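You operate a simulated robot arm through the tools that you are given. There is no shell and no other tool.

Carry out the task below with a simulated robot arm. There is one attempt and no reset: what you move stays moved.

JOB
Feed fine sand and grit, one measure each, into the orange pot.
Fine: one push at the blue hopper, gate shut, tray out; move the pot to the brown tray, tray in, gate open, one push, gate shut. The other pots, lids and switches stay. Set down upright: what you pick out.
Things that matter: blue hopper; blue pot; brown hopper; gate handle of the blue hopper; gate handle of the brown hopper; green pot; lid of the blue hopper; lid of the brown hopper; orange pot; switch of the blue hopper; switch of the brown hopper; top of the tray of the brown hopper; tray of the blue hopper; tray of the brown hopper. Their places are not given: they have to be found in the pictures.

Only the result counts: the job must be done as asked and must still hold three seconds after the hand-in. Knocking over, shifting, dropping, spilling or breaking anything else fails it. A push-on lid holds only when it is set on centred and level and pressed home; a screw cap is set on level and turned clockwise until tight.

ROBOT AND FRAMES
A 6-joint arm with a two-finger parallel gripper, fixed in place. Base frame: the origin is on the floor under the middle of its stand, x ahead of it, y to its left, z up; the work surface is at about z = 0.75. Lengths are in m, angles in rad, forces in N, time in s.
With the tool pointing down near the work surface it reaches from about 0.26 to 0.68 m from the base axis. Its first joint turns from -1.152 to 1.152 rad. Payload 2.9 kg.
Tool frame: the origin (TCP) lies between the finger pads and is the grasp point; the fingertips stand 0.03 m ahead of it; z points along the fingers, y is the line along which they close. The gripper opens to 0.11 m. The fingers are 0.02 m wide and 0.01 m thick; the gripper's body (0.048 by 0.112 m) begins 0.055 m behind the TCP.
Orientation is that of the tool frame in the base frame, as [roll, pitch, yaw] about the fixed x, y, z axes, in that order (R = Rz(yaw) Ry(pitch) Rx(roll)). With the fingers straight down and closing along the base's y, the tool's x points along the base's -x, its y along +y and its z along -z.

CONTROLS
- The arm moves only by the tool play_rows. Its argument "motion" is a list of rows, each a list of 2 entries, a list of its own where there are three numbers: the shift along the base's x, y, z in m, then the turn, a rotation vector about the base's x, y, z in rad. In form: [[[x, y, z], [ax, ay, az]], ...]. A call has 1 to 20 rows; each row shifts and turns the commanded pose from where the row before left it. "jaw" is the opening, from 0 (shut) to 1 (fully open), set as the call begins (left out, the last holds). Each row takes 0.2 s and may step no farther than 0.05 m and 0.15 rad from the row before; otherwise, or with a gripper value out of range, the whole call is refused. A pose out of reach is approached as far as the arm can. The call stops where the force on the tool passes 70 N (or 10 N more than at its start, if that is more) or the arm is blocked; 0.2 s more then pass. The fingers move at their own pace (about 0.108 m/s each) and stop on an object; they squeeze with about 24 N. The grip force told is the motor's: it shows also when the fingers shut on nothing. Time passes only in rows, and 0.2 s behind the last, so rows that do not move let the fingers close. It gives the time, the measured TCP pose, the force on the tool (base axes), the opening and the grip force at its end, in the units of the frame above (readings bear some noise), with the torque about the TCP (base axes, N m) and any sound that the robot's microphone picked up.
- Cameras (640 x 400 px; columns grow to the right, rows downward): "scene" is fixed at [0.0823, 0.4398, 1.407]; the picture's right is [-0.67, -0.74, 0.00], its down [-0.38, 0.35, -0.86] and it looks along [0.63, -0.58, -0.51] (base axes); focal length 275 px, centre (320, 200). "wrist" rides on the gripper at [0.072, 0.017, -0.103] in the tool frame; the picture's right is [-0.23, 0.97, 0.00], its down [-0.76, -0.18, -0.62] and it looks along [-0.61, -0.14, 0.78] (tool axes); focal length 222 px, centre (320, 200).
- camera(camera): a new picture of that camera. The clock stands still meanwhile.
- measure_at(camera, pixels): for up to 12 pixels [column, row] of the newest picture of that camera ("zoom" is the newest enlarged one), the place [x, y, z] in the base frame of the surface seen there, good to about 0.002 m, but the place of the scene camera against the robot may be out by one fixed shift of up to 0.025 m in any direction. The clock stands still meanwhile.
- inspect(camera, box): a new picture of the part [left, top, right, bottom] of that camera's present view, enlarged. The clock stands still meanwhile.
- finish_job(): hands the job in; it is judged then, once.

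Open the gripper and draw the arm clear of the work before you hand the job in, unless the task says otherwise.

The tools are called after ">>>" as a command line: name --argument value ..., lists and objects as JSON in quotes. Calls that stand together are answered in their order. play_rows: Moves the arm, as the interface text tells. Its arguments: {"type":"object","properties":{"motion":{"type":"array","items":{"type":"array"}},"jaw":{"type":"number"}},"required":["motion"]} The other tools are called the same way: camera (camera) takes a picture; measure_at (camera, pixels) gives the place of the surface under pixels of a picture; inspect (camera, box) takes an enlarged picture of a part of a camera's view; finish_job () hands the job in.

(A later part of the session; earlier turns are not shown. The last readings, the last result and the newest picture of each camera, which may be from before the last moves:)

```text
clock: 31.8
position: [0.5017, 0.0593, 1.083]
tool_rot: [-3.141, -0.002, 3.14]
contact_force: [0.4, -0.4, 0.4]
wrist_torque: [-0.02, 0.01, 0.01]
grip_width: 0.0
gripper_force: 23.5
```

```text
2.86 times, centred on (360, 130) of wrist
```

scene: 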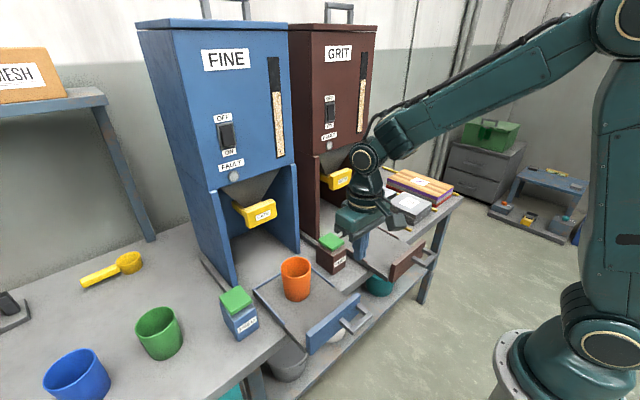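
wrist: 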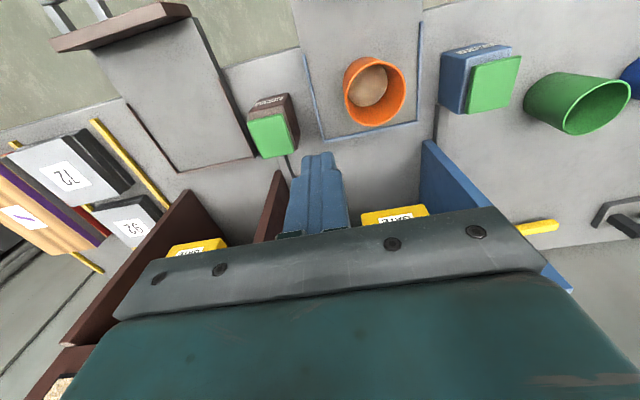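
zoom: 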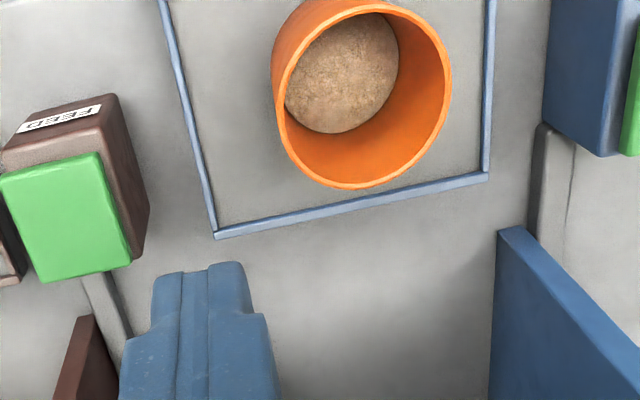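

The pot holds sand. I measure rim points of the pot, the sand, and the tray's back edge.

>>> measure_at --camera "zoom" --pixels '[[302, 162], [360, 185], [415, 158], [446, 95], [436, 45], [400, 12], [280, 110], [290, 62], [350, 90], [216, 234], [486, 178], [340, 212]]'

>>> measure_at --camera "wrist" --pixels '[[178, 170], [252, 153], [200, 100], [160, 80], [175, 12], [60, 45], [130, 105], [195, 25], [310, 60], [420, 30], [350, 20], [300, 10]]'

```text
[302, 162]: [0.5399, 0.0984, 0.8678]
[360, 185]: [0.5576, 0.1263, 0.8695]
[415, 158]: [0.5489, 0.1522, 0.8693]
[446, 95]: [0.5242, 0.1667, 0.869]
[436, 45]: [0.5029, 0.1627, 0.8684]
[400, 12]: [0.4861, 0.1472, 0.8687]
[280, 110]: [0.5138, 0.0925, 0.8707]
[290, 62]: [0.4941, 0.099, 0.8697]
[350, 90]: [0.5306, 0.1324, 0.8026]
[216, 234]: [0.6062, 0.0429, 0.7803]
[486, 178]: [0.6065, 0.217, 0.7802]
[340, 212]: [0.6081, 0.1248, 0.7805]
```

```text
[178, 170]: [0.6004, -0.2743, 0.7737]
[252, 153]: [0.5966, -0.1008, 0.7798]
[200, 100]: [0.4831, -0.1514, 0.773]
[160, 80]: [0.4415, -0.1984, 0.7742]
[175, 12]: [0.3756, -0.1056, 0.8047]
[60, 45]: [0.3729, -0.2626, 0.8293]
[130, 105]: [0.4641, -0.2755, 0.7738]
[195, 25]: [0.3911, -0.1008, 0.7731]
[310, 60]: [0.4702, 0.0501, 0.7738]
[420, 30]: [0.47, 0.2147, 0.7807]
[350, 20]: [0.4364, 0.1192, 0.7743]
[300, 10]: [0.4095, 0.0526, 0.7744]
```

The pot's rim centre is (0.520, 0.130), radius 0.038, rim z 0.869, floor z 0.774. I measure the brown tray's rails the same way for the matching place.

>>> inspect --camera "wrist" --box '[90, 60, 290, 200]'

```text
2.86 times, centred on (190, 130) of wrist
```

zoom: 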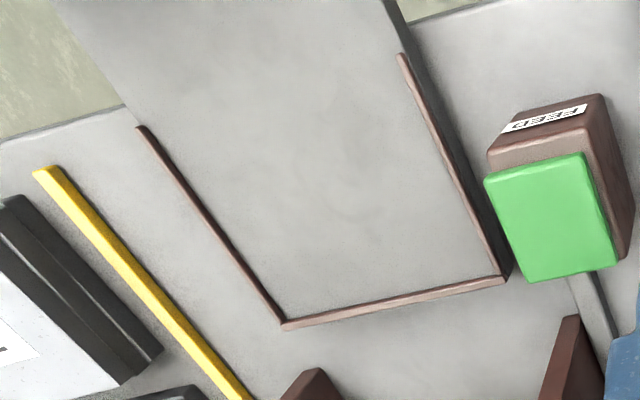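

>>> measure_at --camera "zoom" --pixels '[[283, 325], [505, 278], [400, 303], [205, 215], [440, 150], [340, 318], [460, 290], [320, 200], [240, 268], [468, 210], [404, 62], [141, 130]]'

>>> inspect --camera "wrist" --box '[280, 0, 440, 160]'

```text
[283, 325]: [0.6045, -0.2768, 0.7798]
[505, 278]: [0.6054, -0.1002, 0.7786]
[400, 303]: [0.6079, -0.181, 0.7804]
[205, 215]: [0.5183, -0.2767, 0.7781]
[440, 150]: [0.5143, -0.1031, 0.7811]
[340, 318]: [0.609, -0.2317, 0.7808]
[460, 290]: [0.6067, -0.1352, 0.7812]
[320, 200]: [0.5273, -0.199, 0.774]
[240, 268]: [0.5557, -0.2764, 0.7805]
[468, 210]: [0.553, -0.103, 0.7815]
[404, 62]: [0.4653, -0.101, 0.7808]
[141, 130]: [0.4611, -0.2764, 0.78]
```

```text
2.50 times, centred on (360, 80) of wrist
```

zoom: 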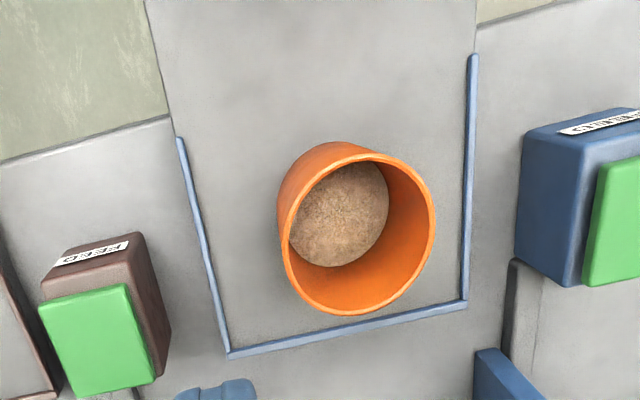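

Brown rails give centre y≈-0.19 and the same back edge x≈0.607, so the matching place is (0.520, -0.190). I open the jaws and come down over the pot at (0.520, 0.130).

>>> play_rows --motion '[[[0.006, 0.025, 0], [0, 0, 0]], [[0.006, 0.025, 0], [0, 0, 0]], [[0.0063, 0.0207, -0.03], [0, 0, 0]], [[0, 0, -0.04], [0, 0, 0]], [[0, 0, -0.04], [0, 0, 0]], [[0, 0, 0], [0, 0, 0]]]' --jaw 1

>>> camera --camera "wrist"

>>> inspect --camera "scene" --box '[220, 190, 380, 310]'

```text
clock: 33.2
position: [0.5195, 0.1313, 0.9699]
tool_rot: [3.141, -0.001, 3.142]
contact_force: [0.2, 0.1, -0.3]
wrist_torque: [0.01, -0.02, 0.01]
grip_width: 0.1101
gripper_force: 0.1
```

```text
taken
```

wrist: 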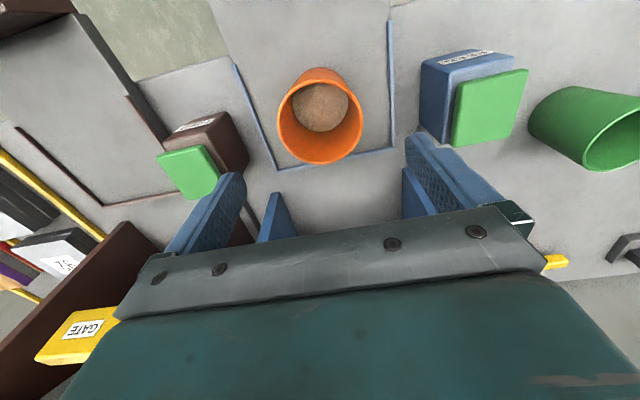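

```text
3.33 times, centred on (300, 250) of scene
```

zoom: 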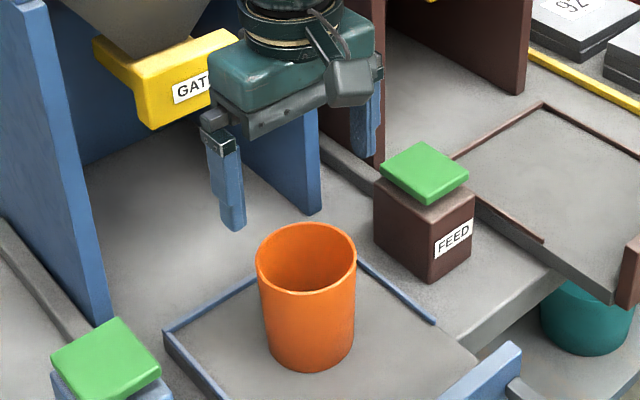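

The open fingers straddle the pot's line. I go down to grip height z≈0.84.

>>> play_rows --motion '[[[0, 0, -0.03], [0, 0, 0]], [[0, 0, -0.03], [0, 0, 0]], [[0, 0, -0.03], [0, 0, 0]], [[0, 0, -0.025], [0, 0, 0]], [[0, 0, -0.013], [0, 0, 0]], [[0, 0, 0], [0, 0, 0]]]'

>>> camera --camera "wrist"

```text
clock: 34.6
position: [0.5165, 0.1292, 0.8421]
tool_rot: [-3.142, 0.001, -3.141]
contact_force: [0.3, 0.1, 0.7]
wrist_torque: [0.03, 0.03, -0.07]
grip_width: 0.11
gripper_force: 0.1
```

```text
taken
```

wrist: 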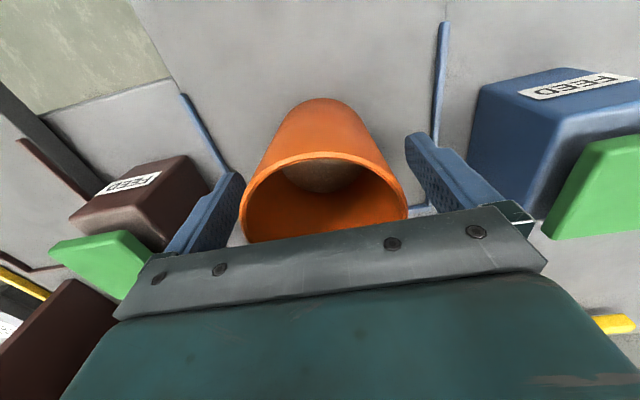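

The pads stand on both sides of the pot (wrist 325,200). I close the jaws on it.

>>> play_rows --motion '[[[0.001, 0, 0], [0, 0, 0]], [[0, 0, 0], [0, 0, 0]], [[0, 0, 0], [0, 0, 0]], [[0, 0, 0], [0, 0, 0]]]' --jaw 0

```text
clock: 35.6
position: [0.5179, 0.129, 0.8422]
tool_rot: [3.141, 0.001, -3.141]
contact_force: [-1.0, -0.6, 1.6]
wrist_torque: [-0.12, 0.01, -0.04]
grip_width: 0.079
gripper_force: 24.3
```

Gripped at 0.079 m. I lift slowly straight up.

>>> play_rows --motion '[[[0, 0, 0.005], [0, 0, 0]], [[0, 0, 0.01], [0, 0, 0]], [[0, 0, 0.015], [0, 0, 0]], [[0, 0, 0.02], [0, 0, 0]], [[0, 0, 0.02], [0, 0, 0]], [[0, 0, 0.02], [0, 0, 0]], [[0, 0, 0.02], [0, 0, 0]], [[0, 0, 0.015], [0, 0, 0]], [[0, 0, 0.008], [0, 0, 0]], [[0, 0, 0], [0, 0, 0]]]'

>>> camera --camera "scene"

>>> camera --camera "wrist"

```text
clock: 37.8
position: [0.5155, 0.128, 0.9743]
tool_rot: [3.141, -0.003, -3.141]
contact_force: [-0.4, -0.1, -1.8]
wrist_torque: [0.0, 0.0, -0.04]
grip_width: 0.079
gripper_force: 23.7
```

```text
taken
```

scene: 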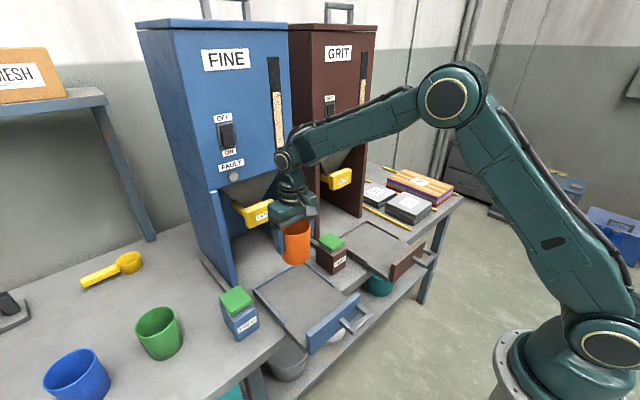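

```text
taken
```

wrist: 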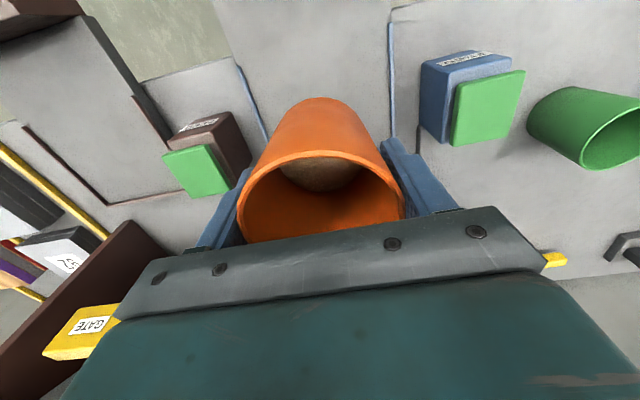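

The pot hangs level and is lifted clear of the FEED box (pot bottom ≈0.905). I carry it level toward the brown tray at y -0.19.

>>> play_rows --motion '[[[0, -0.008, 0], [0, 0, 0]], [[0, -0.016, 0], [0, 0, 0]], [[0, -0.0226, 0], [0, 0, 0]], [[0, -0.0226, 0], [0, 0, 0]], [[0, -0.0226, 0], [0, 0, 0]], [[0, -0.0226, 0], [0, 0, 0]], [[0, -0.0226, 0], [0, 0, 0]], [[0, -0.0226, 0], [0, 0, 0]], [[0, -0.0226, 0], [0, 0, 0]], [[0, -0.0226, 0], [0, 0, 0]], [[0, -0.0226, 0], [0, 0, 0]], [[0, -0.0226, 0], [0, 0, 0]], [[0, -0.0226, 0], [0, 0, 0]], [[0, -0.0226, 0], [0, 0, 0]], [[0, -0.016, 0], [0, 0, 0]], [[0, -0.008, 0], [0, 0, 0]], [[0, 0, 0], [0, 0, 0]]]'

>>> camera --camera "scene"

>>> camera --camera "wrist"

```text
clock: 41.4
position: [0.5185, -0.1902, 0.9744]
tool_rot: [-3.141, 0.0, 3.14]
contact_force: [0.6, 0.2, -2.5]
wrist_torque: [0.01, 0.03, -0.03]
grip_width: 0.0791
gripper_force: 23.8
```

```text
taken
```

scene: 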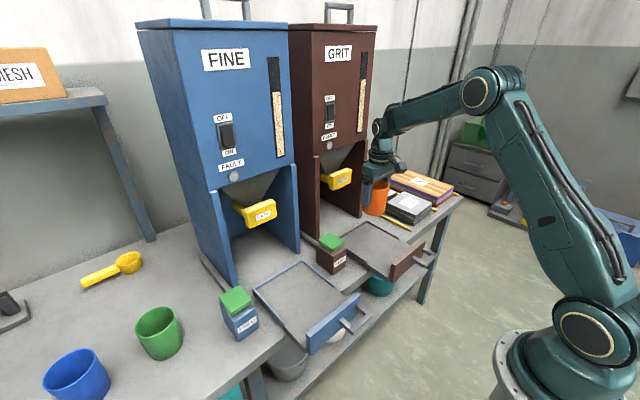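

```text
taken
```

wrist: 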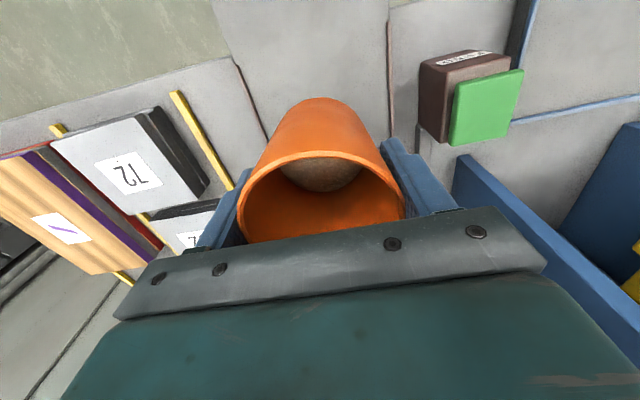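

The pot is above the brown tray. I check its rim position against the tray with the wrist view before lowering.

>>> measure_at --camera "wrist" --pixels '[[315, 154], [270, 172], [375, 170], [248, 200], [398, 195], [245, 75], [390, 40], [392, 90], [258, 110]]'

```text
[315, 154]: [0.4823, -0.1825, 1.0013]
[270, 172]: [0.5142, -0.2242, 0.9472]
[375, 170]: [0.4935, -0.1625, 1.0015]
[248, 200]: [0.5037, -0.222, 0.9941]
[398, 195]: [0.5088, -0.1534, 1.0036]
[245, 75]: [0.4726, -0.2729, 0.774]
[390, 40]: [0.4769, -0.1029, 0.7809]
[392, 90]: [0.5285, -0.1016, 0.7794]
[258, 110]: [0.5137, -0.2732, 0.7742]
```

Rim fits a centre at (0.520, -0.190) — on the tray's middle line. I lower it, slowing near the tray floor.

>>> play_rows --motion '[[[0, 0, -0.01], [0, 0, 0]], [[0, 0, -0.02], [0, 0, 0]], [[0, 0, -0.02], [0, 0, 0]], [[0, 0, -0.02], [0, 0, 0]], [[0, 0, -0.02], [0, 0, 0]], [[0, 0, -0.018], [0, 0, 0]], [[0, 0, -0.01], [0, 0, 0]], [[0, 0, -0.006], [0, 0, 0]], [[0, 0, -0.004], [0, 0, 0]], [[0, 0, -0.002], [0, 0, 0]], [[0, 0, 0], [0, 0, 0]]]'

```text
clock: 43.8
position: [0.5172, -0.1894, 0.8431]
tool_rot: [-3.141, -0.001, 3.141]
contact_force: [0.7, -0.1, -2.7]
wrist_torque: [-0.02, -0.02, 0.03]
grip_width: 0.0791
gripper_force: 24.0
```

Still hanging free (−2.7 N), about 3 mm to go. I lower in 1 mm steps.

>>> play_rows --motion '[[[0, 0, -0.001], [0, 0, 0]], [[0, 0, -0.001], [0, 0, 0]], [[0, 0, -0.001], [0, 0, 0]]]'

```text
clock: 44.6
position: [0.5181, -0.1892, 0.8429]
tool_rot: [-3.139, 0.001, 3.141]
contact_force: [0.6, 0.6, 7.3]
wrist_torque: [0.15, 0.17, -0.07]
grip_width: 0.0791
gripper_force: 23.8
```

The pot touches down (+7 N). I open the jaws and let it settle.

>>> play_rows --motion '[[[0, 0, 0.001], [0, 0, 0]], [[0, 0, 0], [0, 0, 0]], [[0, 0, 0], [0, 0, 0]]]' --jaw 1

>>> camera --camera "wrist"

```text
clock: 45.4
position: [0.5173, -0.1893, 0.8409]
tool_rot: [3.141, -0.001, 3.14]
contact_force: [-0.5, -0.5, -0.4]
wrist_torque: [0.03, -0.01, -0.02]
grip_width: 0.1101
gripper_force: 0.0
```

```text
taken
```

wrist: 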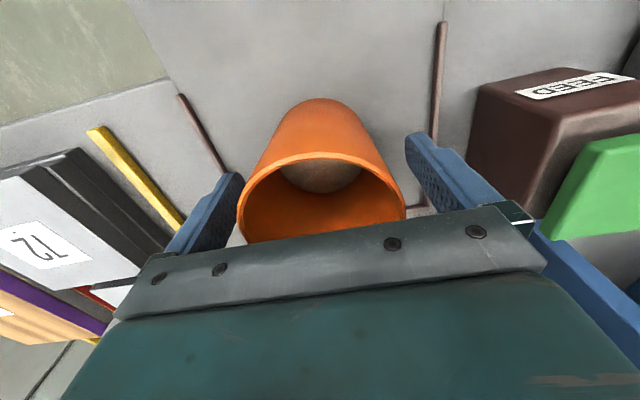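

The pot stands free between the open pads. I lift straight up and look at it from above.

>>> play_rows --motion '[[[0, 0, 0.01], [0, 0, 0]], [[0, 0, 0.03], [0, 0, 0]], [[0, 0, 0.04], [0, 0, 0]], [[0, 0, 0.05], [0, 0, 0]], [[0, 0, 0.05], [0, 0, 0]], [[0, 0, 0.05], [0, 0, 0]], [[0, 0, 0], [0, 0, 0]]]'

>>> camera --camera "wrist"

>>> inspect --camera "wrist" --box '[220, 20, 420, 180]'

>>> camera --camera "scene"

```text
clock: 47.0
position: [0.5211, -0.1882, 1.0713]
tool_rot: [-3.141, 0.001, -3.141]
contact_force: [-0.9, 0.2, 0.0]
wrist_torque: [0.02, 0.01, 0.02]
grip_width: 0.1098
gripper_force: 0.1
```

```text
taken
```

wrist: 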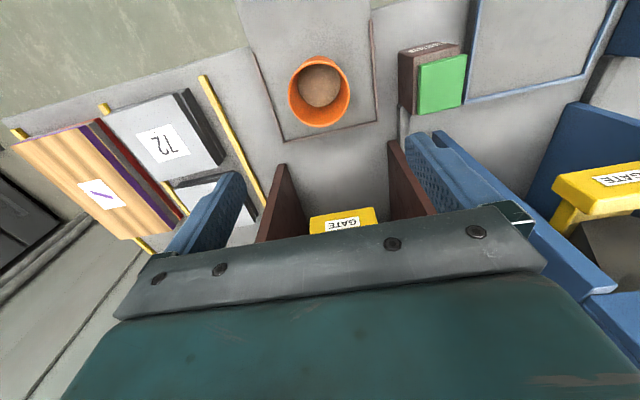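

```text
2.50 times, centred on (320, 100) of wrist
```

zoom: 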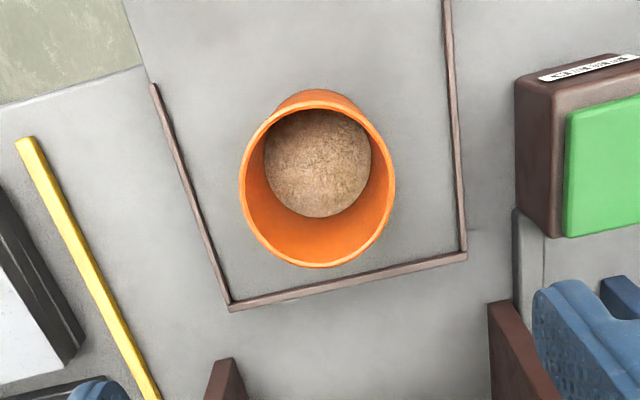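

```text
taken
```

scene: 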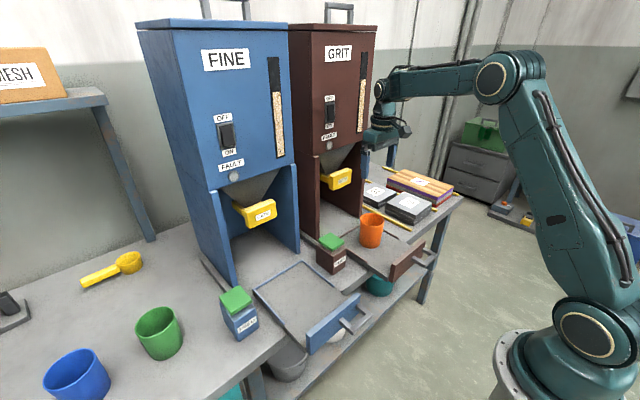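

>>> measure_at --camera "zoom" --pixels '[[316, 265], [375, 235], [392, 180], [375, 130], [318, 98], [265, 120], [243, 180], [265, 240], [320, 150], [230, 304], [464, 256], [350, 282]]'

```text
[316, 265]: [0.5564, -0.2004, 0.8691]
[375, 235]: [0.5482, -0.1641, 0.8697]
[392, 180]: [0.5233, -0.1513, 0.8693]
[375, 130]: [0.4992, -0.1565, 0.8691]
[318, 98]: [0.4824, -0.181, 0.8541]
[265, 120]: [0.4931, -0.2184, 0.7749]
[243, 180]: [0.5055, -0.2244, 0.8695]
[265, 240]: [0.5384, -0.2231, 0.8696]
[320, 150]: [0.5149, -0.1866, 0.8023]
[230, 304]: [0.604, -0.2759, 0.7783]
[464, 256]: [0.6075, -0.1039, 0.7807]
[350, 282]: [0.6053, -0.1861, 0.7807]
```

Pot centre confirmed at (0.520, -0.189), upright with sand at z≈0.802. Now I shut the jaws and go back to look at the brown tray's handle.

>>> play_rows --motion '[[[-0.04, 0, 0], [0, 0, 0]], [[-0.04, 0.005, -0.01], [0, 0, 0]], [[-0.04, 0.005, -0.02], [0, 0, 0]], [[-0.04, 0.01, -0.02], [0, 0, 0]], [[-0.01, 0.0, 0], [0, 0, 0]]]' --jaw 0

>>> camera --camera "wrist"

>>> inspect --camera "wrist" --box '[180, 50, 400, 200]'

```text
clock: 48.2
position: [0.3479, -0.1707, 1.024]
tool_rot: [-3.141, -0.001, -3.142]
contact_force: [-0.3, -0.3, 0.4]
wrist_torque: [-0.04, 0.0, 0.0]
grip_width: 0.0
gripper_force: 24.2
```

```text
taken
```

wrist: 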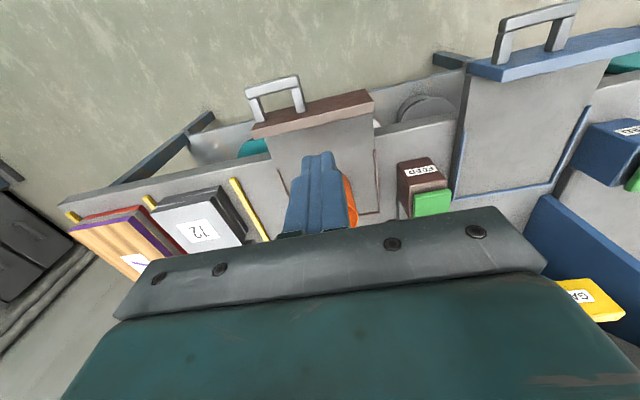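

```text
2.67 times, centred on (290, 125) of wrist
```

zoom: 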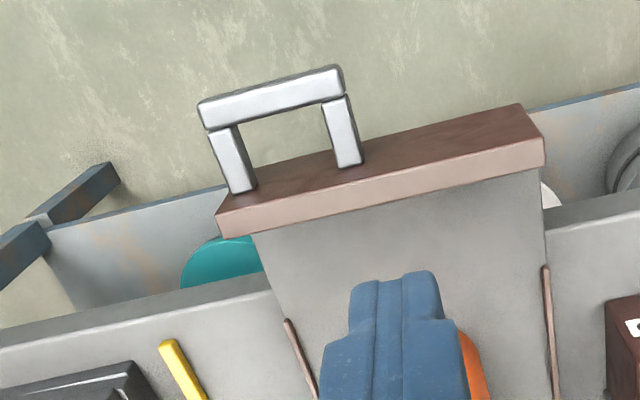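

>>> measure_at --camera "zoom" --pixels '[[205, 118], [338, 80], [272, 100], [272, 110], [232, 165], [346, 130], [430, 150], [300, 175], [420, 175], [225, 222], [535, 150], [285, 200]]'

```text
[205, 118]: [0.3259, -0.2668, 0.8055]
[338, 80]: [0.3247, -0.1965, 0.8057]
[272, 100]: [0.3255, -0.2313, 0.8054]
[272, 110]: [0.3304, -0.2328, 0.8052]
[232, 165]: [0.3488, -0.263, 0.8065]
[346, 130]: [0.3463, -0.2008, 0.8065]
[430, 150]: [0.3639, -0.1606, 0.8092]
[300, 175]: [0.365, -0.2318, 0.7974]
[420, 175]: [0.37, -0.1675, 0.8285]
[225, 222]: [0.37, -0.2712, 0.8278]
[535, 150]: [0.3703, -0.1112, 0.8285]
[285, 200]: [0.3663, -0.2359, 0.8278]
```

Brown handle: bar x 0.317–0.332, y -0.269…-0.197, plate front x 0.3645; gap centre (0.348, -0.232). I come down into the gap with shut fingers.

>>> play_rows --motion '[[[0, -0.03, 0], [0, 0, 0]], [[0, -0.031, 0], [0, 0, 0]], [[0, 0, -0.04], [0, 0, 0]], [[0, 0, -0.04], [0, 0, 0]], [[0, 0, -0.04], [0, 0, 0]], [[0, 0, -0.035], [0, 0, 0]], [[0, 0, 0], [0, 0, 0]]]'

>>> camera --camera "wrist"

```text
clock: 49.8
position: [0.3455, -0.2315, 0.8679]
tool_rot: [3.141, 0.0, 3.141]
contact_force: [0.4, -0.6, 0.6]
wrist_torque: [-0.01, 0.01, -0.01]
grip_width: 0.0001
gripper_force: 24.1
```

```text
taken
```

wrist: 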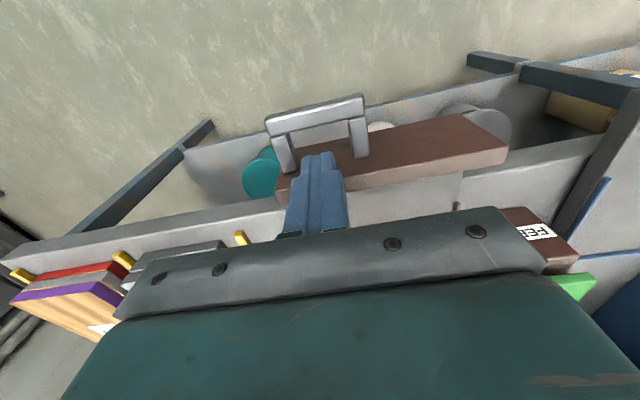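

The view matches the one at the blue handle. I lower into the gap.

>>> play_rows --motion '[[[0, 0, -0.02], [0, 0, 0]], [[0, 0, -0.02], [0, 0, 0]], [[0, 0, -0.016], [0, 0, 0]], [[0, 0, 0], [0, 0, 0]]]'

>>> camera --camera "wrist"

>>> inspect --camera "scene" --box '[310, 180, 470, 300]'

```text
clock: 50.8
position: [0.3464, -0.2307, 0.8108]
tool_rot: [3.141, 0.001, 3.141]
contact_force: [-0.8, 0.0, 1.0]
wrist_torque: [0.02, 0.02, 0.01]
grip_width: 0.0
gripper_force: 24.2
```

```text
taken
```

wrist: 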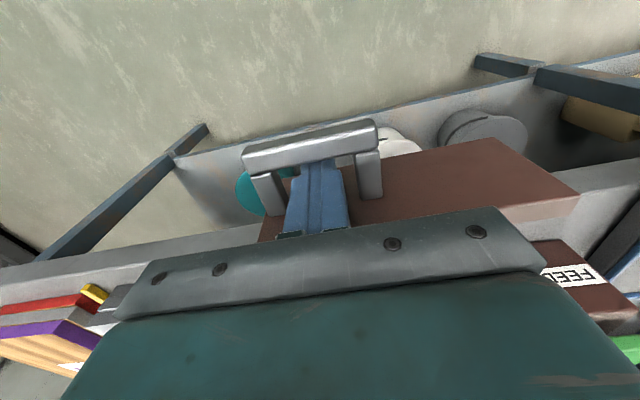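

```text
3.33 times, centred on (390, 240) of scene
```

zoom: 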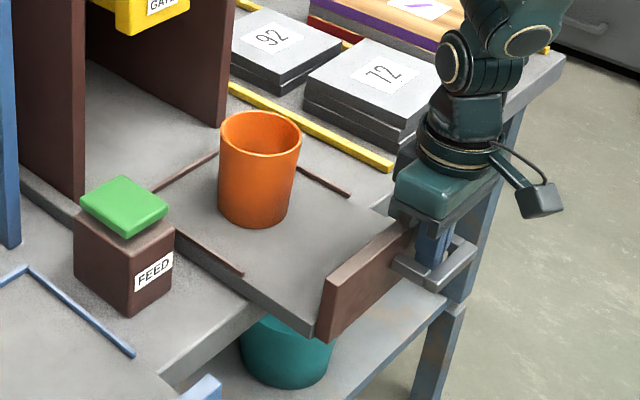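

The fingers sit in the brown handle's gap. Before pushing I check the height and edge of the black weights beside the track (zoom 370,80 and 280,45).

>>> measure_at --camera "zoom" --pixels '[[370, 80], [310, 95], [380, 140], [280, 45], [235, 65], [290, 85], [300, 120], [385, 160], [400, 10], [255, 120], [258, 220], [222, 110]]'

```text
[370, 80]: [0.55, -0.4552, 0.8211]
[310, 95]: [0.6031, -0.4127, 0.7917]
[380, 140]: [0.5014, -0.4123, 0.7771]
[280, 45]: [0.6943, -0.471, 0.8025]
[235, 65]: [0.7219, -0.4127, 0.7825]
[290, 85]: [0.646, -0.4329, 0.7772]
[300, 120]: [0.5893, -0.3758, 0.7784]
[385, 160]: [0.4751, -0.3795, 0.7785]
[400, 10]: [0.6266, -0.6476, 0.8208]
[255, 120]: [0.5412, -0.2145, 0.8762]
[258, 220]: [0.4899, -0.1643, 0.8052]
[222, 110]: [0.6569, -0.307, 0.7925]
```

The weights lie low and far aside (y < -0.41). I push the brown tray in slowly with the pot on it.

>>> play_rows --motion '[[[0.003, 0, 0], [0, 0, 0]], [[0.003, 0, 0], [0, 0, 0]], [[0.003, 0, 0], [0, 0, 0]], [[0.004, 0, 0], [0, 0, 0]], [[0.006, 0, 0], [0, 0, 0]], [[0.008, 0, 0], [0, 0, 0]], [[0.008, 0, 0], [0, 0, 0]], [[0.008, 0, 0], [0, 0, 0]], [[0.008, 0, 0], [0, 0, 0]], [[0.008, 0, 0], [0, 0, 0]], [[0.008, 0, 0], [0, 0, 0]], [[0.008, 0, 0], [0, 0, 0]], [[0.006, 0, 0], [0, 0, 0]], [[0.004, 0, 0], [0, 0, 0]]]'

>>> camera --camera "scene"

```text
clock: 53.8
position: [0.4327, -0.2307, 0.8122]
tool_rot: [-3.138, 0.0, -3.141]
contact_force: [-1.0, -0.4, 1.7]
wrist_torque: [0.0, -0.04, -0.01]
grip_width: 0.0
gripper_force: 24.1
```

```text
taken
```

scene: 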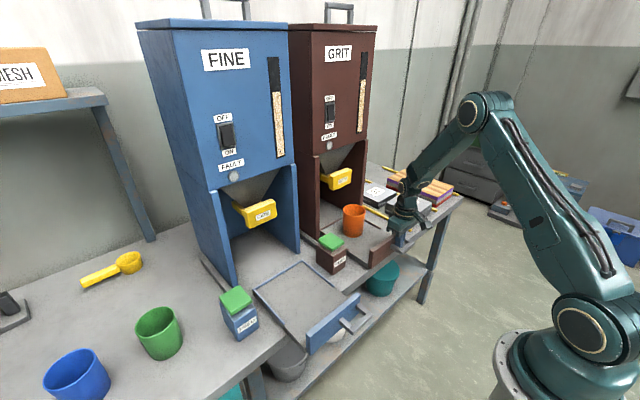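

The tray slides in with the pot standing (scene 353,220). I continue at the same pace.

>>> play_rows --motion '[[[0.003, 0, 0], [0, 0, 0]], [[0.006, 0, 0], [0, 0, 0]], [[0.008, 0, 0], [0, 0, 0]], [[0.008, 0, 0], [0, 0, 0]], [[0.008, 0, 0], [0, 0, 0]], [[0.008, 0, 0], [0, 0, 0]], [[0.008, 0, 0], [0, 0, 0]], [[0.008, 0, 0], [0, 0, 0]], [[0.008, 0, 0], [0, 0, 0]], [[0.008, 0, 0], [0, 0, 0]], [[0.008, 0, 0], [0, 0, 0]], [[0.008, 0, 0], [0, 0, 0]], [[0.008, 0, 0], [0, 0, 0]], [[0.008, 0, 0], [0, 0, 0]], [[0.008, 0, 0], [0, 0, 0]], [[0.006, 0, 0], [0, 0, 0]], [[0.004, 0, 0], [0, 0, 0]], [[0.003, 0, 0], [0, 0, 0]]]'

>>> camera --camera "scene"

>>> camera --camera "wrist"

```text
clock: 57.6
position: [0.5587, -0.2321, 0.8134]
tool_rot: [-3.142, -0.001, 3.141]
contact_force: [-1.1, -0.8, 0.4]
wrist_torque: [0.02, -0.05, 0.0]
grip_width: 0.0
gripper_force: 23.6
```

```text
taken
```

scene: 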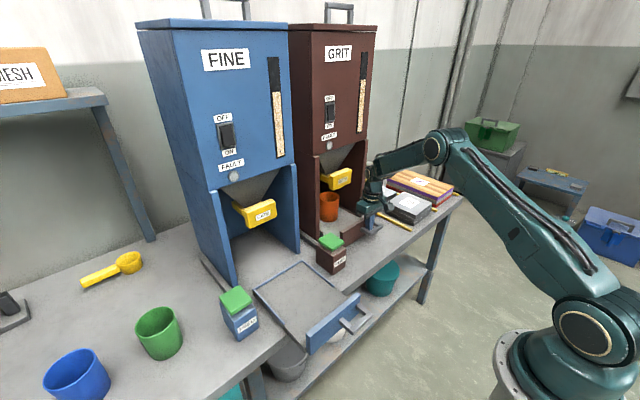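

```text
taken
```

wrist: 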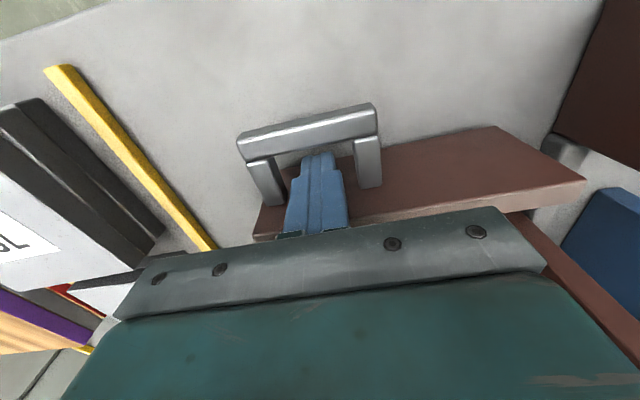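

About 16 mm remain. I push on in 3 mm steps to feel the stop.

>>> play_rows --motion '[[[0.003, 0, 0], [0, 0, 0]], [[0.003, 0, 0], [0, 0, 0]], [[0.003, 0, 0], [0, 0, 0]], [[0.002, 0, 0], [0, 0, 0]], [[0.002, 0, 0], [0, 0, 0]]]'

```text
clock: 58.8
position: [0.5717, -0.2322, 0.813]
tool_rot: [-3.141, 0.0, -3.14]
contact_force: [-0.9, 0.7, 0.7]
wrist_torque: [0.0, -0.03, 0.0]
grip_width: 0.0
gripper_force: 24.1
```

>>> play_rows --motion '[[[0.001, 0, 0], [0, 0, 0]], [[0.001, 0, 0], [0, 0, 0]], [[0.001, 0, 0], [0, 0, 0]], [[0.001, 0, 0], [0, 0, 0]]]'

>>> camera --camera "scene"

>>> inspect --camera "scene" --box '[300, 150, 420, 290]'

```text
clock: 59.8
position: [0.5742, -0.2315, 0.8107]
tool_rot: [-3.141, -0.004, 3.139]
contact_force: [-7.4, -2.9, 1.9]
wrist_torque: [0.06, -0.13, 0.03]
grip_width: 0.0002
gripper_force: 24.1
```

```text
taken
```

scene: 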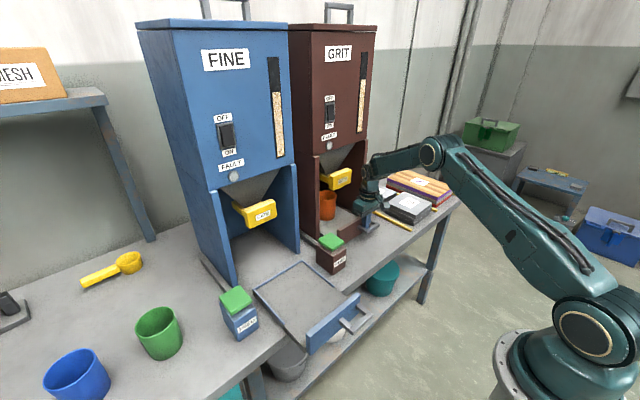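

```text
2.86 times, centred on (360, 220) of scene
```

zoom: 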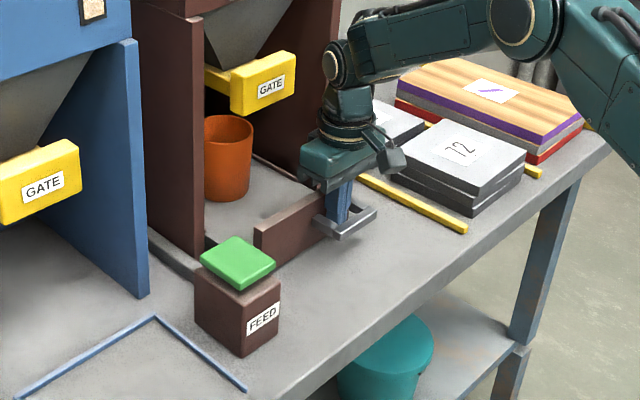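

Force rises at x=0.574 (plate ≈0.585, the shut place). I confirm via the scene measurement (blue plate shut read 0.5817) and one more small push.

>>> measure_at --camera "zoom" --pixels '[[275, 245], [300, 235], [262, 250], [228, 170], [240, 130]]'

>>> play_rows --motion '[[[0.001, 0, 0], [0, 0, 0]], [[0.001, 0, 0], [0, 0, 0]]]'

```text
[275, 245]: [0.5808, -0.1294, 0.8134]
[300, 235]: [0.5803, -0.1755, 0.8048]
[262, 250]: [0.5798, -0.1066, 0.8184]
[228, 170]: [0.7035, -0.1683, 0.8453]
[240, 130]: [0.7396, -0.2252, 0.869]
```

```text
clock: 60.4
position: [0.5745, -0.2313, 0.8105]
tool_rot: [3.139, -0.009, 3.14]
contact_force: [-31.3, 0.8, 8.7]
wrist_torque: [0.0, -0.69, 0.24]
grip_width: 0.0001
gripper_force: 24.1
```

Firm stop at 31 N: the brown tray is in. I ease back to the middle of the gap and check before lifting.

>>> play_rows --motion '[[[-0.004, 0, 0], [0, 0, 0]], [[-0.005, 0, 0], [0, 0, 0]], [[0, 0, 0], [0, 0, 0]]]'

```text
clock: 61.2
position: [0.57, -0.2304, 0.8135]
tool_rot: [-3.138, 0.001, -3.141]
contact_force: [-0.6, -0.4, 0.2]
wrist_torque: [-0.01, 0.0, -0.01]
grip_width: 0.0002
gripper_force: 23.8
```

Free in the gap. I lift out, draw back and tilt the hand forward in front of the brown gate, opening the jaws.

>>> play_rows --motion '[[[0, 0, 0.02], [0, 0, 0]], [[0, 0, 0.04], [0, 0, 0]], [[0, 0.0, 0.04], [0, 0, 0]], [[-0.02, 0.01, 0.03], [0, 0, 0]], [[-0.03, 0.01, 0.02], [0, -0.12, 0]], [[-0.03, 0.01, 0.01], [0, -0.12, 0]], [[-0.01, 0.01, 0], [0, -0.12, 0]], [[0, 0.003, 0], [0, -0.12, 0]], [[0, 0, 0], [0, -0.12, 0]], [[0, 0, 0], [0, -0.12, 0]], [[0, 0, 0], [0, -0.12, 0]], [[0, 0, 0], [0, -0.12, 0]], [[0, 0, 0], [0, -0.12, 0]], [[0, 0, 0], [0, -0.12, 0]], [[0, 0, 0], [0, -0.12, 0]], [[0, 0, 0], [0, 0, 0]]]' --jaw 0

>>> camera --camera "wrist"

>>> camera --camera "scene"

```text
clock: 64.6
position: [0.4792, -0.1883, 0.9734]
tool_rot: [-3.14, 1.322, -3.14]
contact_force: [1.0, -0.1, -0.5]
wrist_torque: [0.02, 0.01, 0.01]
grip_width: 0.0001
gripper_force: 24.0
```

```text
taken
```

wrist: 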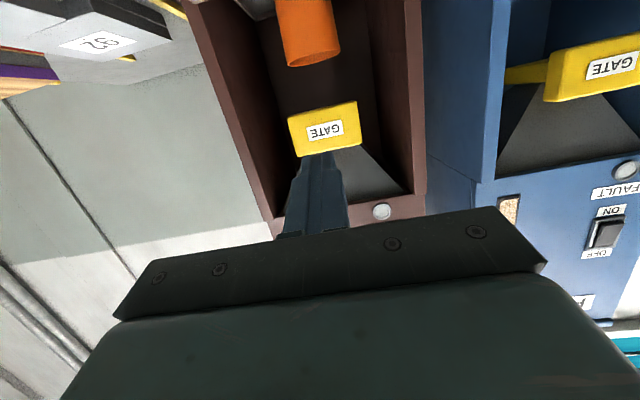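

```text
taken
```

scene: 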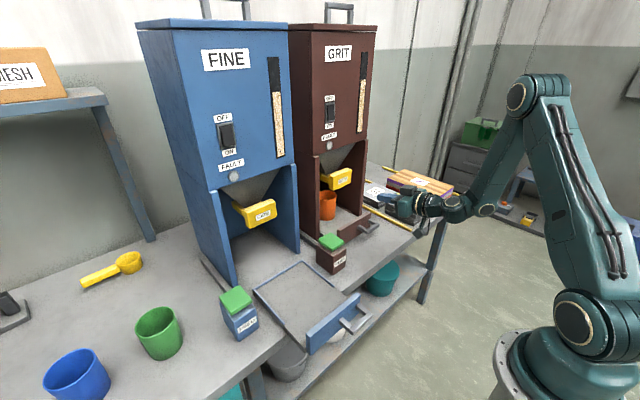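

The hand points at the brown gate plate (wrist 322,128). I enlarge and measure its edges.

>>> inspect --camera "wrist" --box '[260, 80, 400, 180]'

```text
4.00 times, centred on (330, 130) of wrist
```

zoom: 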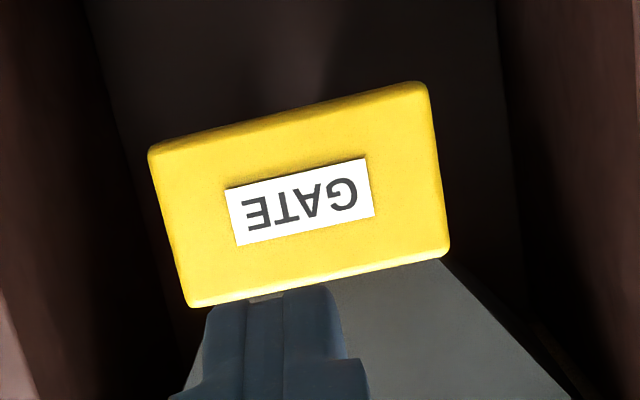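

>>> measure_at --camera "zoom" --pixels '[[160, 165], [420, 105], [195, 295], [440, 240], [172, 220], [432, 170], [290, 260], [290, 130], [300, 200], [100, 200], [500, 200], [430, 110]]'

```text
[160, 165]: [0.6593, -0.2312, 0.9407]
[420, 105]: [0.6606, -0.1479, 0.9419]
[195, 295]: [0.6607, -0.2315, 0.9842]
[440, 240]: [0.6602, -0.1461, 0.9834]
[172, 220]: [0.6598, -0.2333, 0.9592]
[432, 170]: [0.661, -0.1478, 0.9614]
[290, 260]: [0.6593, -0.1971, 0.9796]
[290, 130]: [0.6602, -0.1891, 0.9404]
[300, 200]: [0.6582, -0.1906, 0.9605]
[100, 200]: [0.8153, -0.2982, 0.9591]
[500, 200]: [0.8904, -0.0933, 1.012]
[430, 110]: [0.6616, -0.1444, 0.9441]
```

The plate spans y -0.2345…-0.1445 (centre -0.190), z 0.938–0.986, front x 0.660. I open the jaws and approach to just before it.

>>> play_rows --motion '[[[0, -0.0015, 0], [0, 0, 0]], [[0.02, 0, -0.002], [0, 0, 0]], [[0.03, 0, -0.002], [0, 0, 0]], [[0.03, 0, -0.002], [0, 0, 0]], [[0.03, 0, 0], [0, 0, 0]], [[0.015, 0, 0], [0, 0, 0]], [[0, 0, 0], [0, 0, 0]]]' --jaw 1

>>> camera --camera "wrist"

>>> inspect --camera "wrist" --box '[160, 80, 480, 260]'

>>> inspect --camera "scene" --box '[300, 140, 420, 260]'

```text
clock: 66.2
position: [0.6036, -0.1902, 0.9649]
tool_rot: [3.141, 1.319, -3.141]
contact_force: [-0.2, -0.4, -0.5]
wrist_torque: [-0.01, 0.0, 0.01]
grip_width: 0.1098
gripper_force: 0.1
```

```text
taken
```

wrist: 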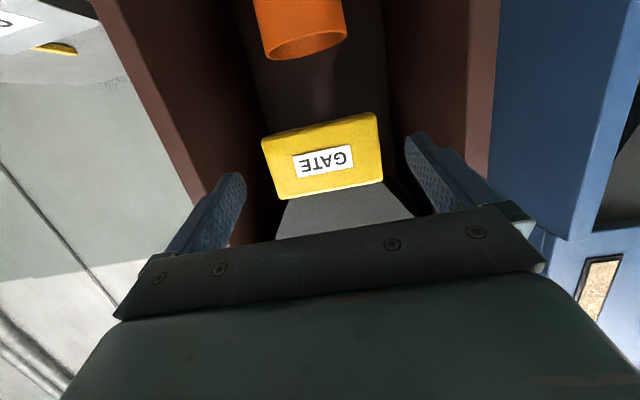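

```text
2.00 times, centred on (320, 170) of wrist
```

zoom: 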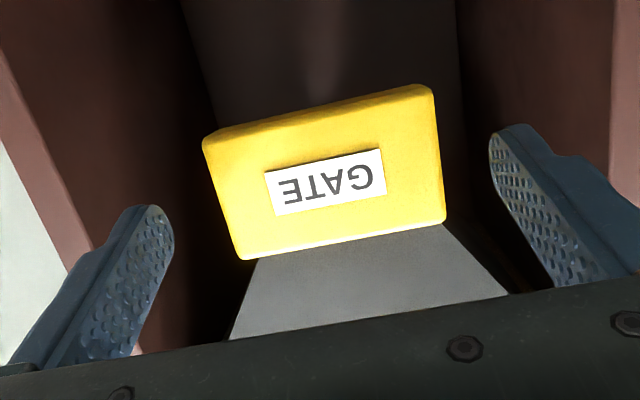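

```text
3.33 times, centred on (360, 200) of scene
```

zoom: 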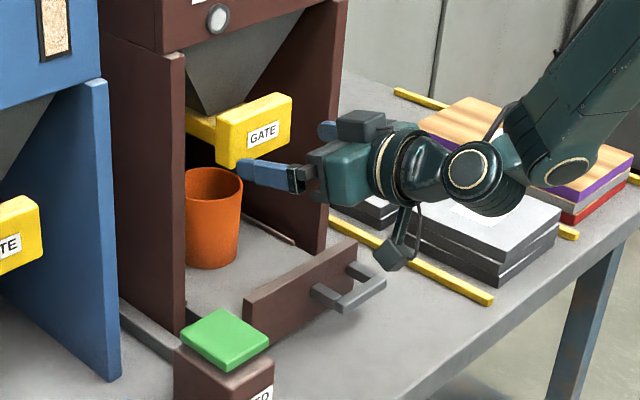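

The open pads straddle the plate evenly. I move forward slowly so the pads flank it.

>>> play_rows --motion '[[[0.015, 0, 0.001], [0, 0, 0]], [[0.015, 0, 0.001], [0, 0, 0]], [[0.01, 0, 0], [0, 0, 0]], [[0.008, 0, 0], [0, 0, 0]], [[0, 0, 0], [0, 0, 0]]]'

>>> camera --camera "wrist"

```text
clock: 67.4
position: [0.6501, -0.1902, 0.9691]
tool_rot: [3.141, 1.32, -3.141]
contact_force: [0.0, 0.0, 0.0]
wrist_torque: [0.01, 0.01, 0.01]
grip_width: 0.1102
gripper_force: 0.0
```

```text
taken
```

wrist: 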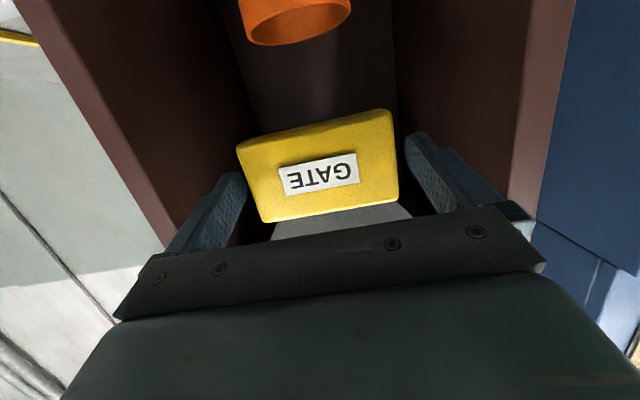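

The pads flank the plate without contact. I close the jaws.

>>> play_rows --motion '[[[0, 0, 0], [0, 0, 0]], [[0, 0, 0], [0, 0, 0]], [[0, 0, 0], [0, 0, 0]]]' --jaw 0

```text
clock: 68.2
position: [0.6502, -0.1907, 0.969]
tool_rot: [3.14, 1.319, -3.141]
contact_force: [0.1, 1.8, -0.8]
wrist_torque: [0.09, -0.04, 0.13]
grip_width: 0.0917
gripper_force: 45.3
```

Gripped at 0.0917 m. I pull the gate out slowly, about 45 mm (blue's open place), watching force.

>>> play_rows --motion '[[[-0.003, 0, 0], [0, 0, 0]], [[-0.004, 0, 0], [0, 0, 0]], [[-0.005, 0, 0], [0, 0, 0]], [[-0.005, 0, 0], [0, 0, 0]], [[-0.005, 0, 0], [0, 0, 0]], [[-0.005, 0, 0], [0, 0, 0]], [[-0.005, 0, 0], [0, 0, 0]], [[-0.005, 0, 0], [0, 0, 0]], [[-0.004, 0, 0], [0, 0, 0]], [[0, 0, 0], [0, 0, 0]]]'

>>> camera --camera "wrist"

```text
clock: 70.4
position: [0.6116, -0.1897, 0.9692]
tool_rot: [-3.138, 1.322, -3.138]
contact_force: [0.5, -7.4, 5.2]
wrist_torque: [0.43, -0.21, 0.87]
grip_width: 0.0918
gripper_force: 45.0
```

```text
taken
```

wrist: 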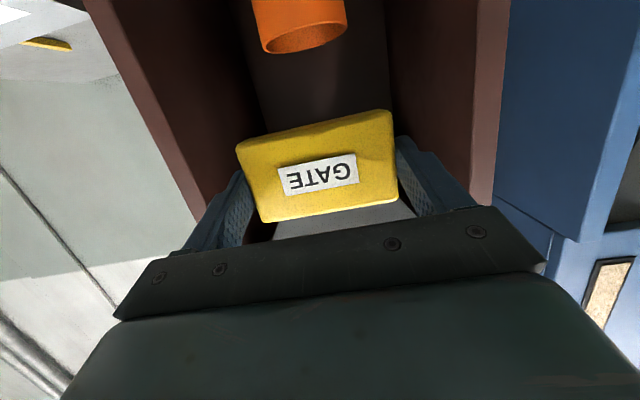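

The gate came along (plate unchanged relative to the hand). I pull the remaining millimetres to the stop.

>>> play_rows --motion '[[[-0.002, 0, 0], [0, 0, 0]], [[-0.002, 0, 0], [0, 0, 0]], [[-0.001, 0, 0], [0, 0, 0]], [[-0.001, 0, 0], [0, 0, 0]]]'

>>> camera --camera "wrist"

>>> measure_at --camera "wrist" --pixels '[[260, 160], [370, 135], [280, 205], [375, 190]]'

```text
clock: 71.4
position: [0.6054, -0.1892, 0.9688]
tool_rot: [-3.133, 1.325, -3.131]
contact_force: [37.2, -10.3, 1.4]
wrist_torque: [0.49, -0.1, -0.09]
grip_width: 0.0916
gripper_force: 45.2
```

```text
taken
```

wrist: 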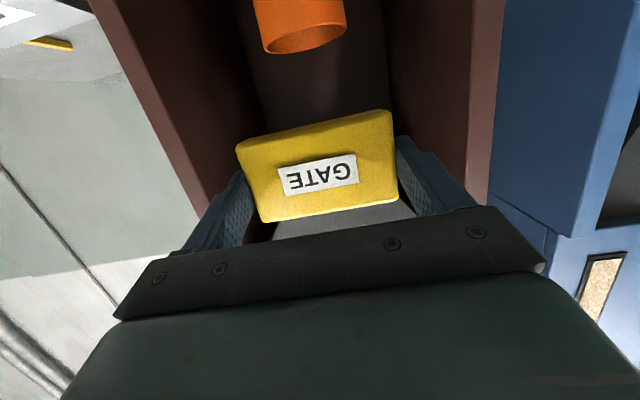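

```text
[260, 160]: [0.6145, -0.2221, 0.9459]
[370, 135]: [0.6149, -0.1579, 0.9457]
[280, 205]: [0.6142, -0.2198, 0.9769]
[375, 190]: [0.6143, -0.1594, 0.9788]
```

Gate front at x=0.6145, the same as the blue when open, and at its stop (37 N). I relax the pull a touch, open the jaws and draw back.

>>> play_rows --motion '[[[0.001, 0, 0], [0, 0, 0]], [[0, 0, 0], [0, 0, 0]]]'

>>> play_rows --motion '[[[0, 0, 0], [0, 0, 0]], [[0, 0, 0], [0, 0, 0]], [[-0.02, 0, 0], [0, 0, 0]], [[-0.03, 0, 0], [0, 0, 0]], [[-0.04, 0, 0], [0, 0, 0]], [[-0.02, 0, 0], [0, 0, 0]]]' --jaw 1

>>> camera --camera "wrist"

>>> measure_at --camera "wrist" --pixels '[[322, 130], [300, 125], [345, 115]]'

```text
clock: 72.0
position: [0.6071, -0.1904, 0.9694]
tool_rot: [-3.133, 1.327, -3.133]
contact_force: [17.8, -3.5, 7.2]
wrist_torque: [-0.45, -1.02, 0.03]
grip_width: 0.0915
gripper_force: 44.6
```

```text
clock: 73.4
position: [0.498, -0.1903, 0.9674]
tool_rot: [-3.138, 1.319, -3.139]
contact_force: [0.1, -0.8, -1.1]
wrist_torque: [0.0, -0.01, -0.01]
grip_width: 0.1098
gripper_force: 0.0
```

```text
taken
```

wrist: 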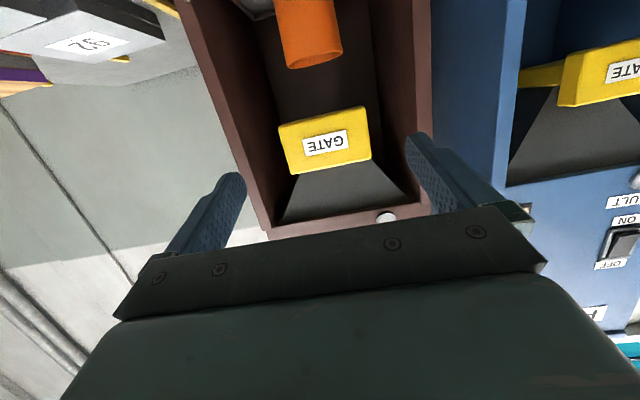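

```text
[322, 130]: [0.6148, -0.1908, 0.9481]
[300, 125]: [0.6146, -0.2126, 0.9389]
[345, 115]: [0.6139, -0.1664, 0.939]
```

The gate stays open (front x 0.6148) with the pot beneath. Now I bring the hand upright with jaws shut over the brown FEED button at about (0.543, -0.030).

>>> play_rows --motion '[[[-0.01, 0, 0.005], [0, 0.12, 0]], [[-0.01, 0, 0.005], [0, 0.12, 0]], [[0, 0.01, 0.005], [0, 0.12, 0]], [[0, 0.02, 0.005], [0, 0.12, 0]], [[0, 0.02, 0], [0, 0.12, 0]], [[0.005, 0.02, 0], [0, 0.12, 0]], [[0.01, 0.02, 0], [0, 0.12, 0]], [[0.01, 0.02, 0], [0, 0.12, 0]], [[0.01, 0.02, 0], [0, 0.12, 0]], [[0.01, 0.02, 0], [0, 0.12, 0]], [[0.01, 0.01, 0], [0, 0.12, 0]], [[0.01, 0, 0], [0, 0, 0]], [[0, 0, -0.04], [0, 0, 0]], [[0, 0, 0], [0, 0, 0]]]' --jaw 0

>>> camera --camera "wrist"

>>> camera --camera "scene"

```text
clock: 76.4
position: [0.5395, -0.0294, 0.9471]
tool_rot: [3.14, 0.001, -3.14]
contact_force: [0.2, -0.8, -0.5]
wrist_torque: [0.03, -0.01, 0.03]
grip_width: 0.0001
gripper_force: 23.2
```

```text
taken
```

wrist: 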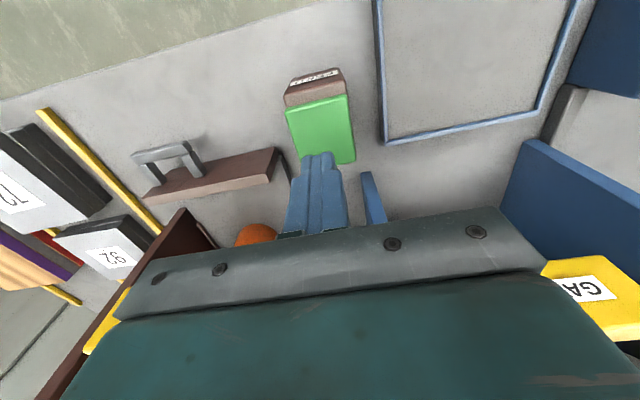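

```text
taken
```

scene: 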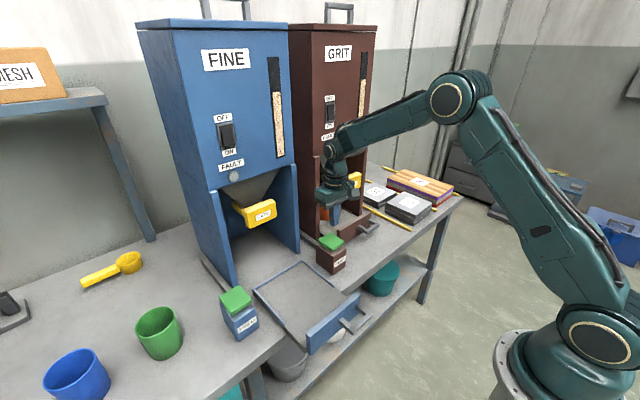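

I measure the green top's corners in the wrist view to centre the press, and check the pot's rim under the outlet.

>>> measure_at --camera "wrist" --pixels '[[289, 114], [345, 100], [297, 158], [352, 158], [320, 130], [318, 110], [255, 228], [240, 240]]'

>>> inspect --camera "scene" --box '[190, 40, 380, 260]'

```text
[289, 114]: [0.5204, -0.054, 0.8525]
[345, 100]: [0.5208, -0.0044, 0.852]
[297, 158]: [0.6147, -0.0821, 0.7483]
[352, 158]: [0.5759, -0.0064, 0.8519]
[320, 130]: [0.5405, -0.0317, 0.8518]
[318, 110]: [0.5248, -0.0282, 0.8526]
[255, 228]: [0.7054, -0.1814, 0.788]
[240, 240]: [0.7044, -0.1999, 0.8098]
```

```text
1.82 times, centred on (285, 150) of scene
```

zoom: 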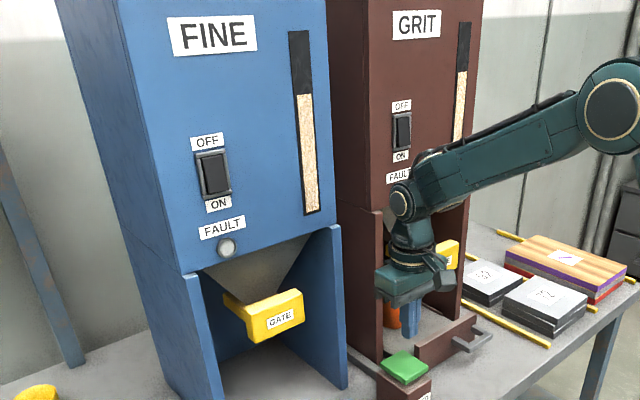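

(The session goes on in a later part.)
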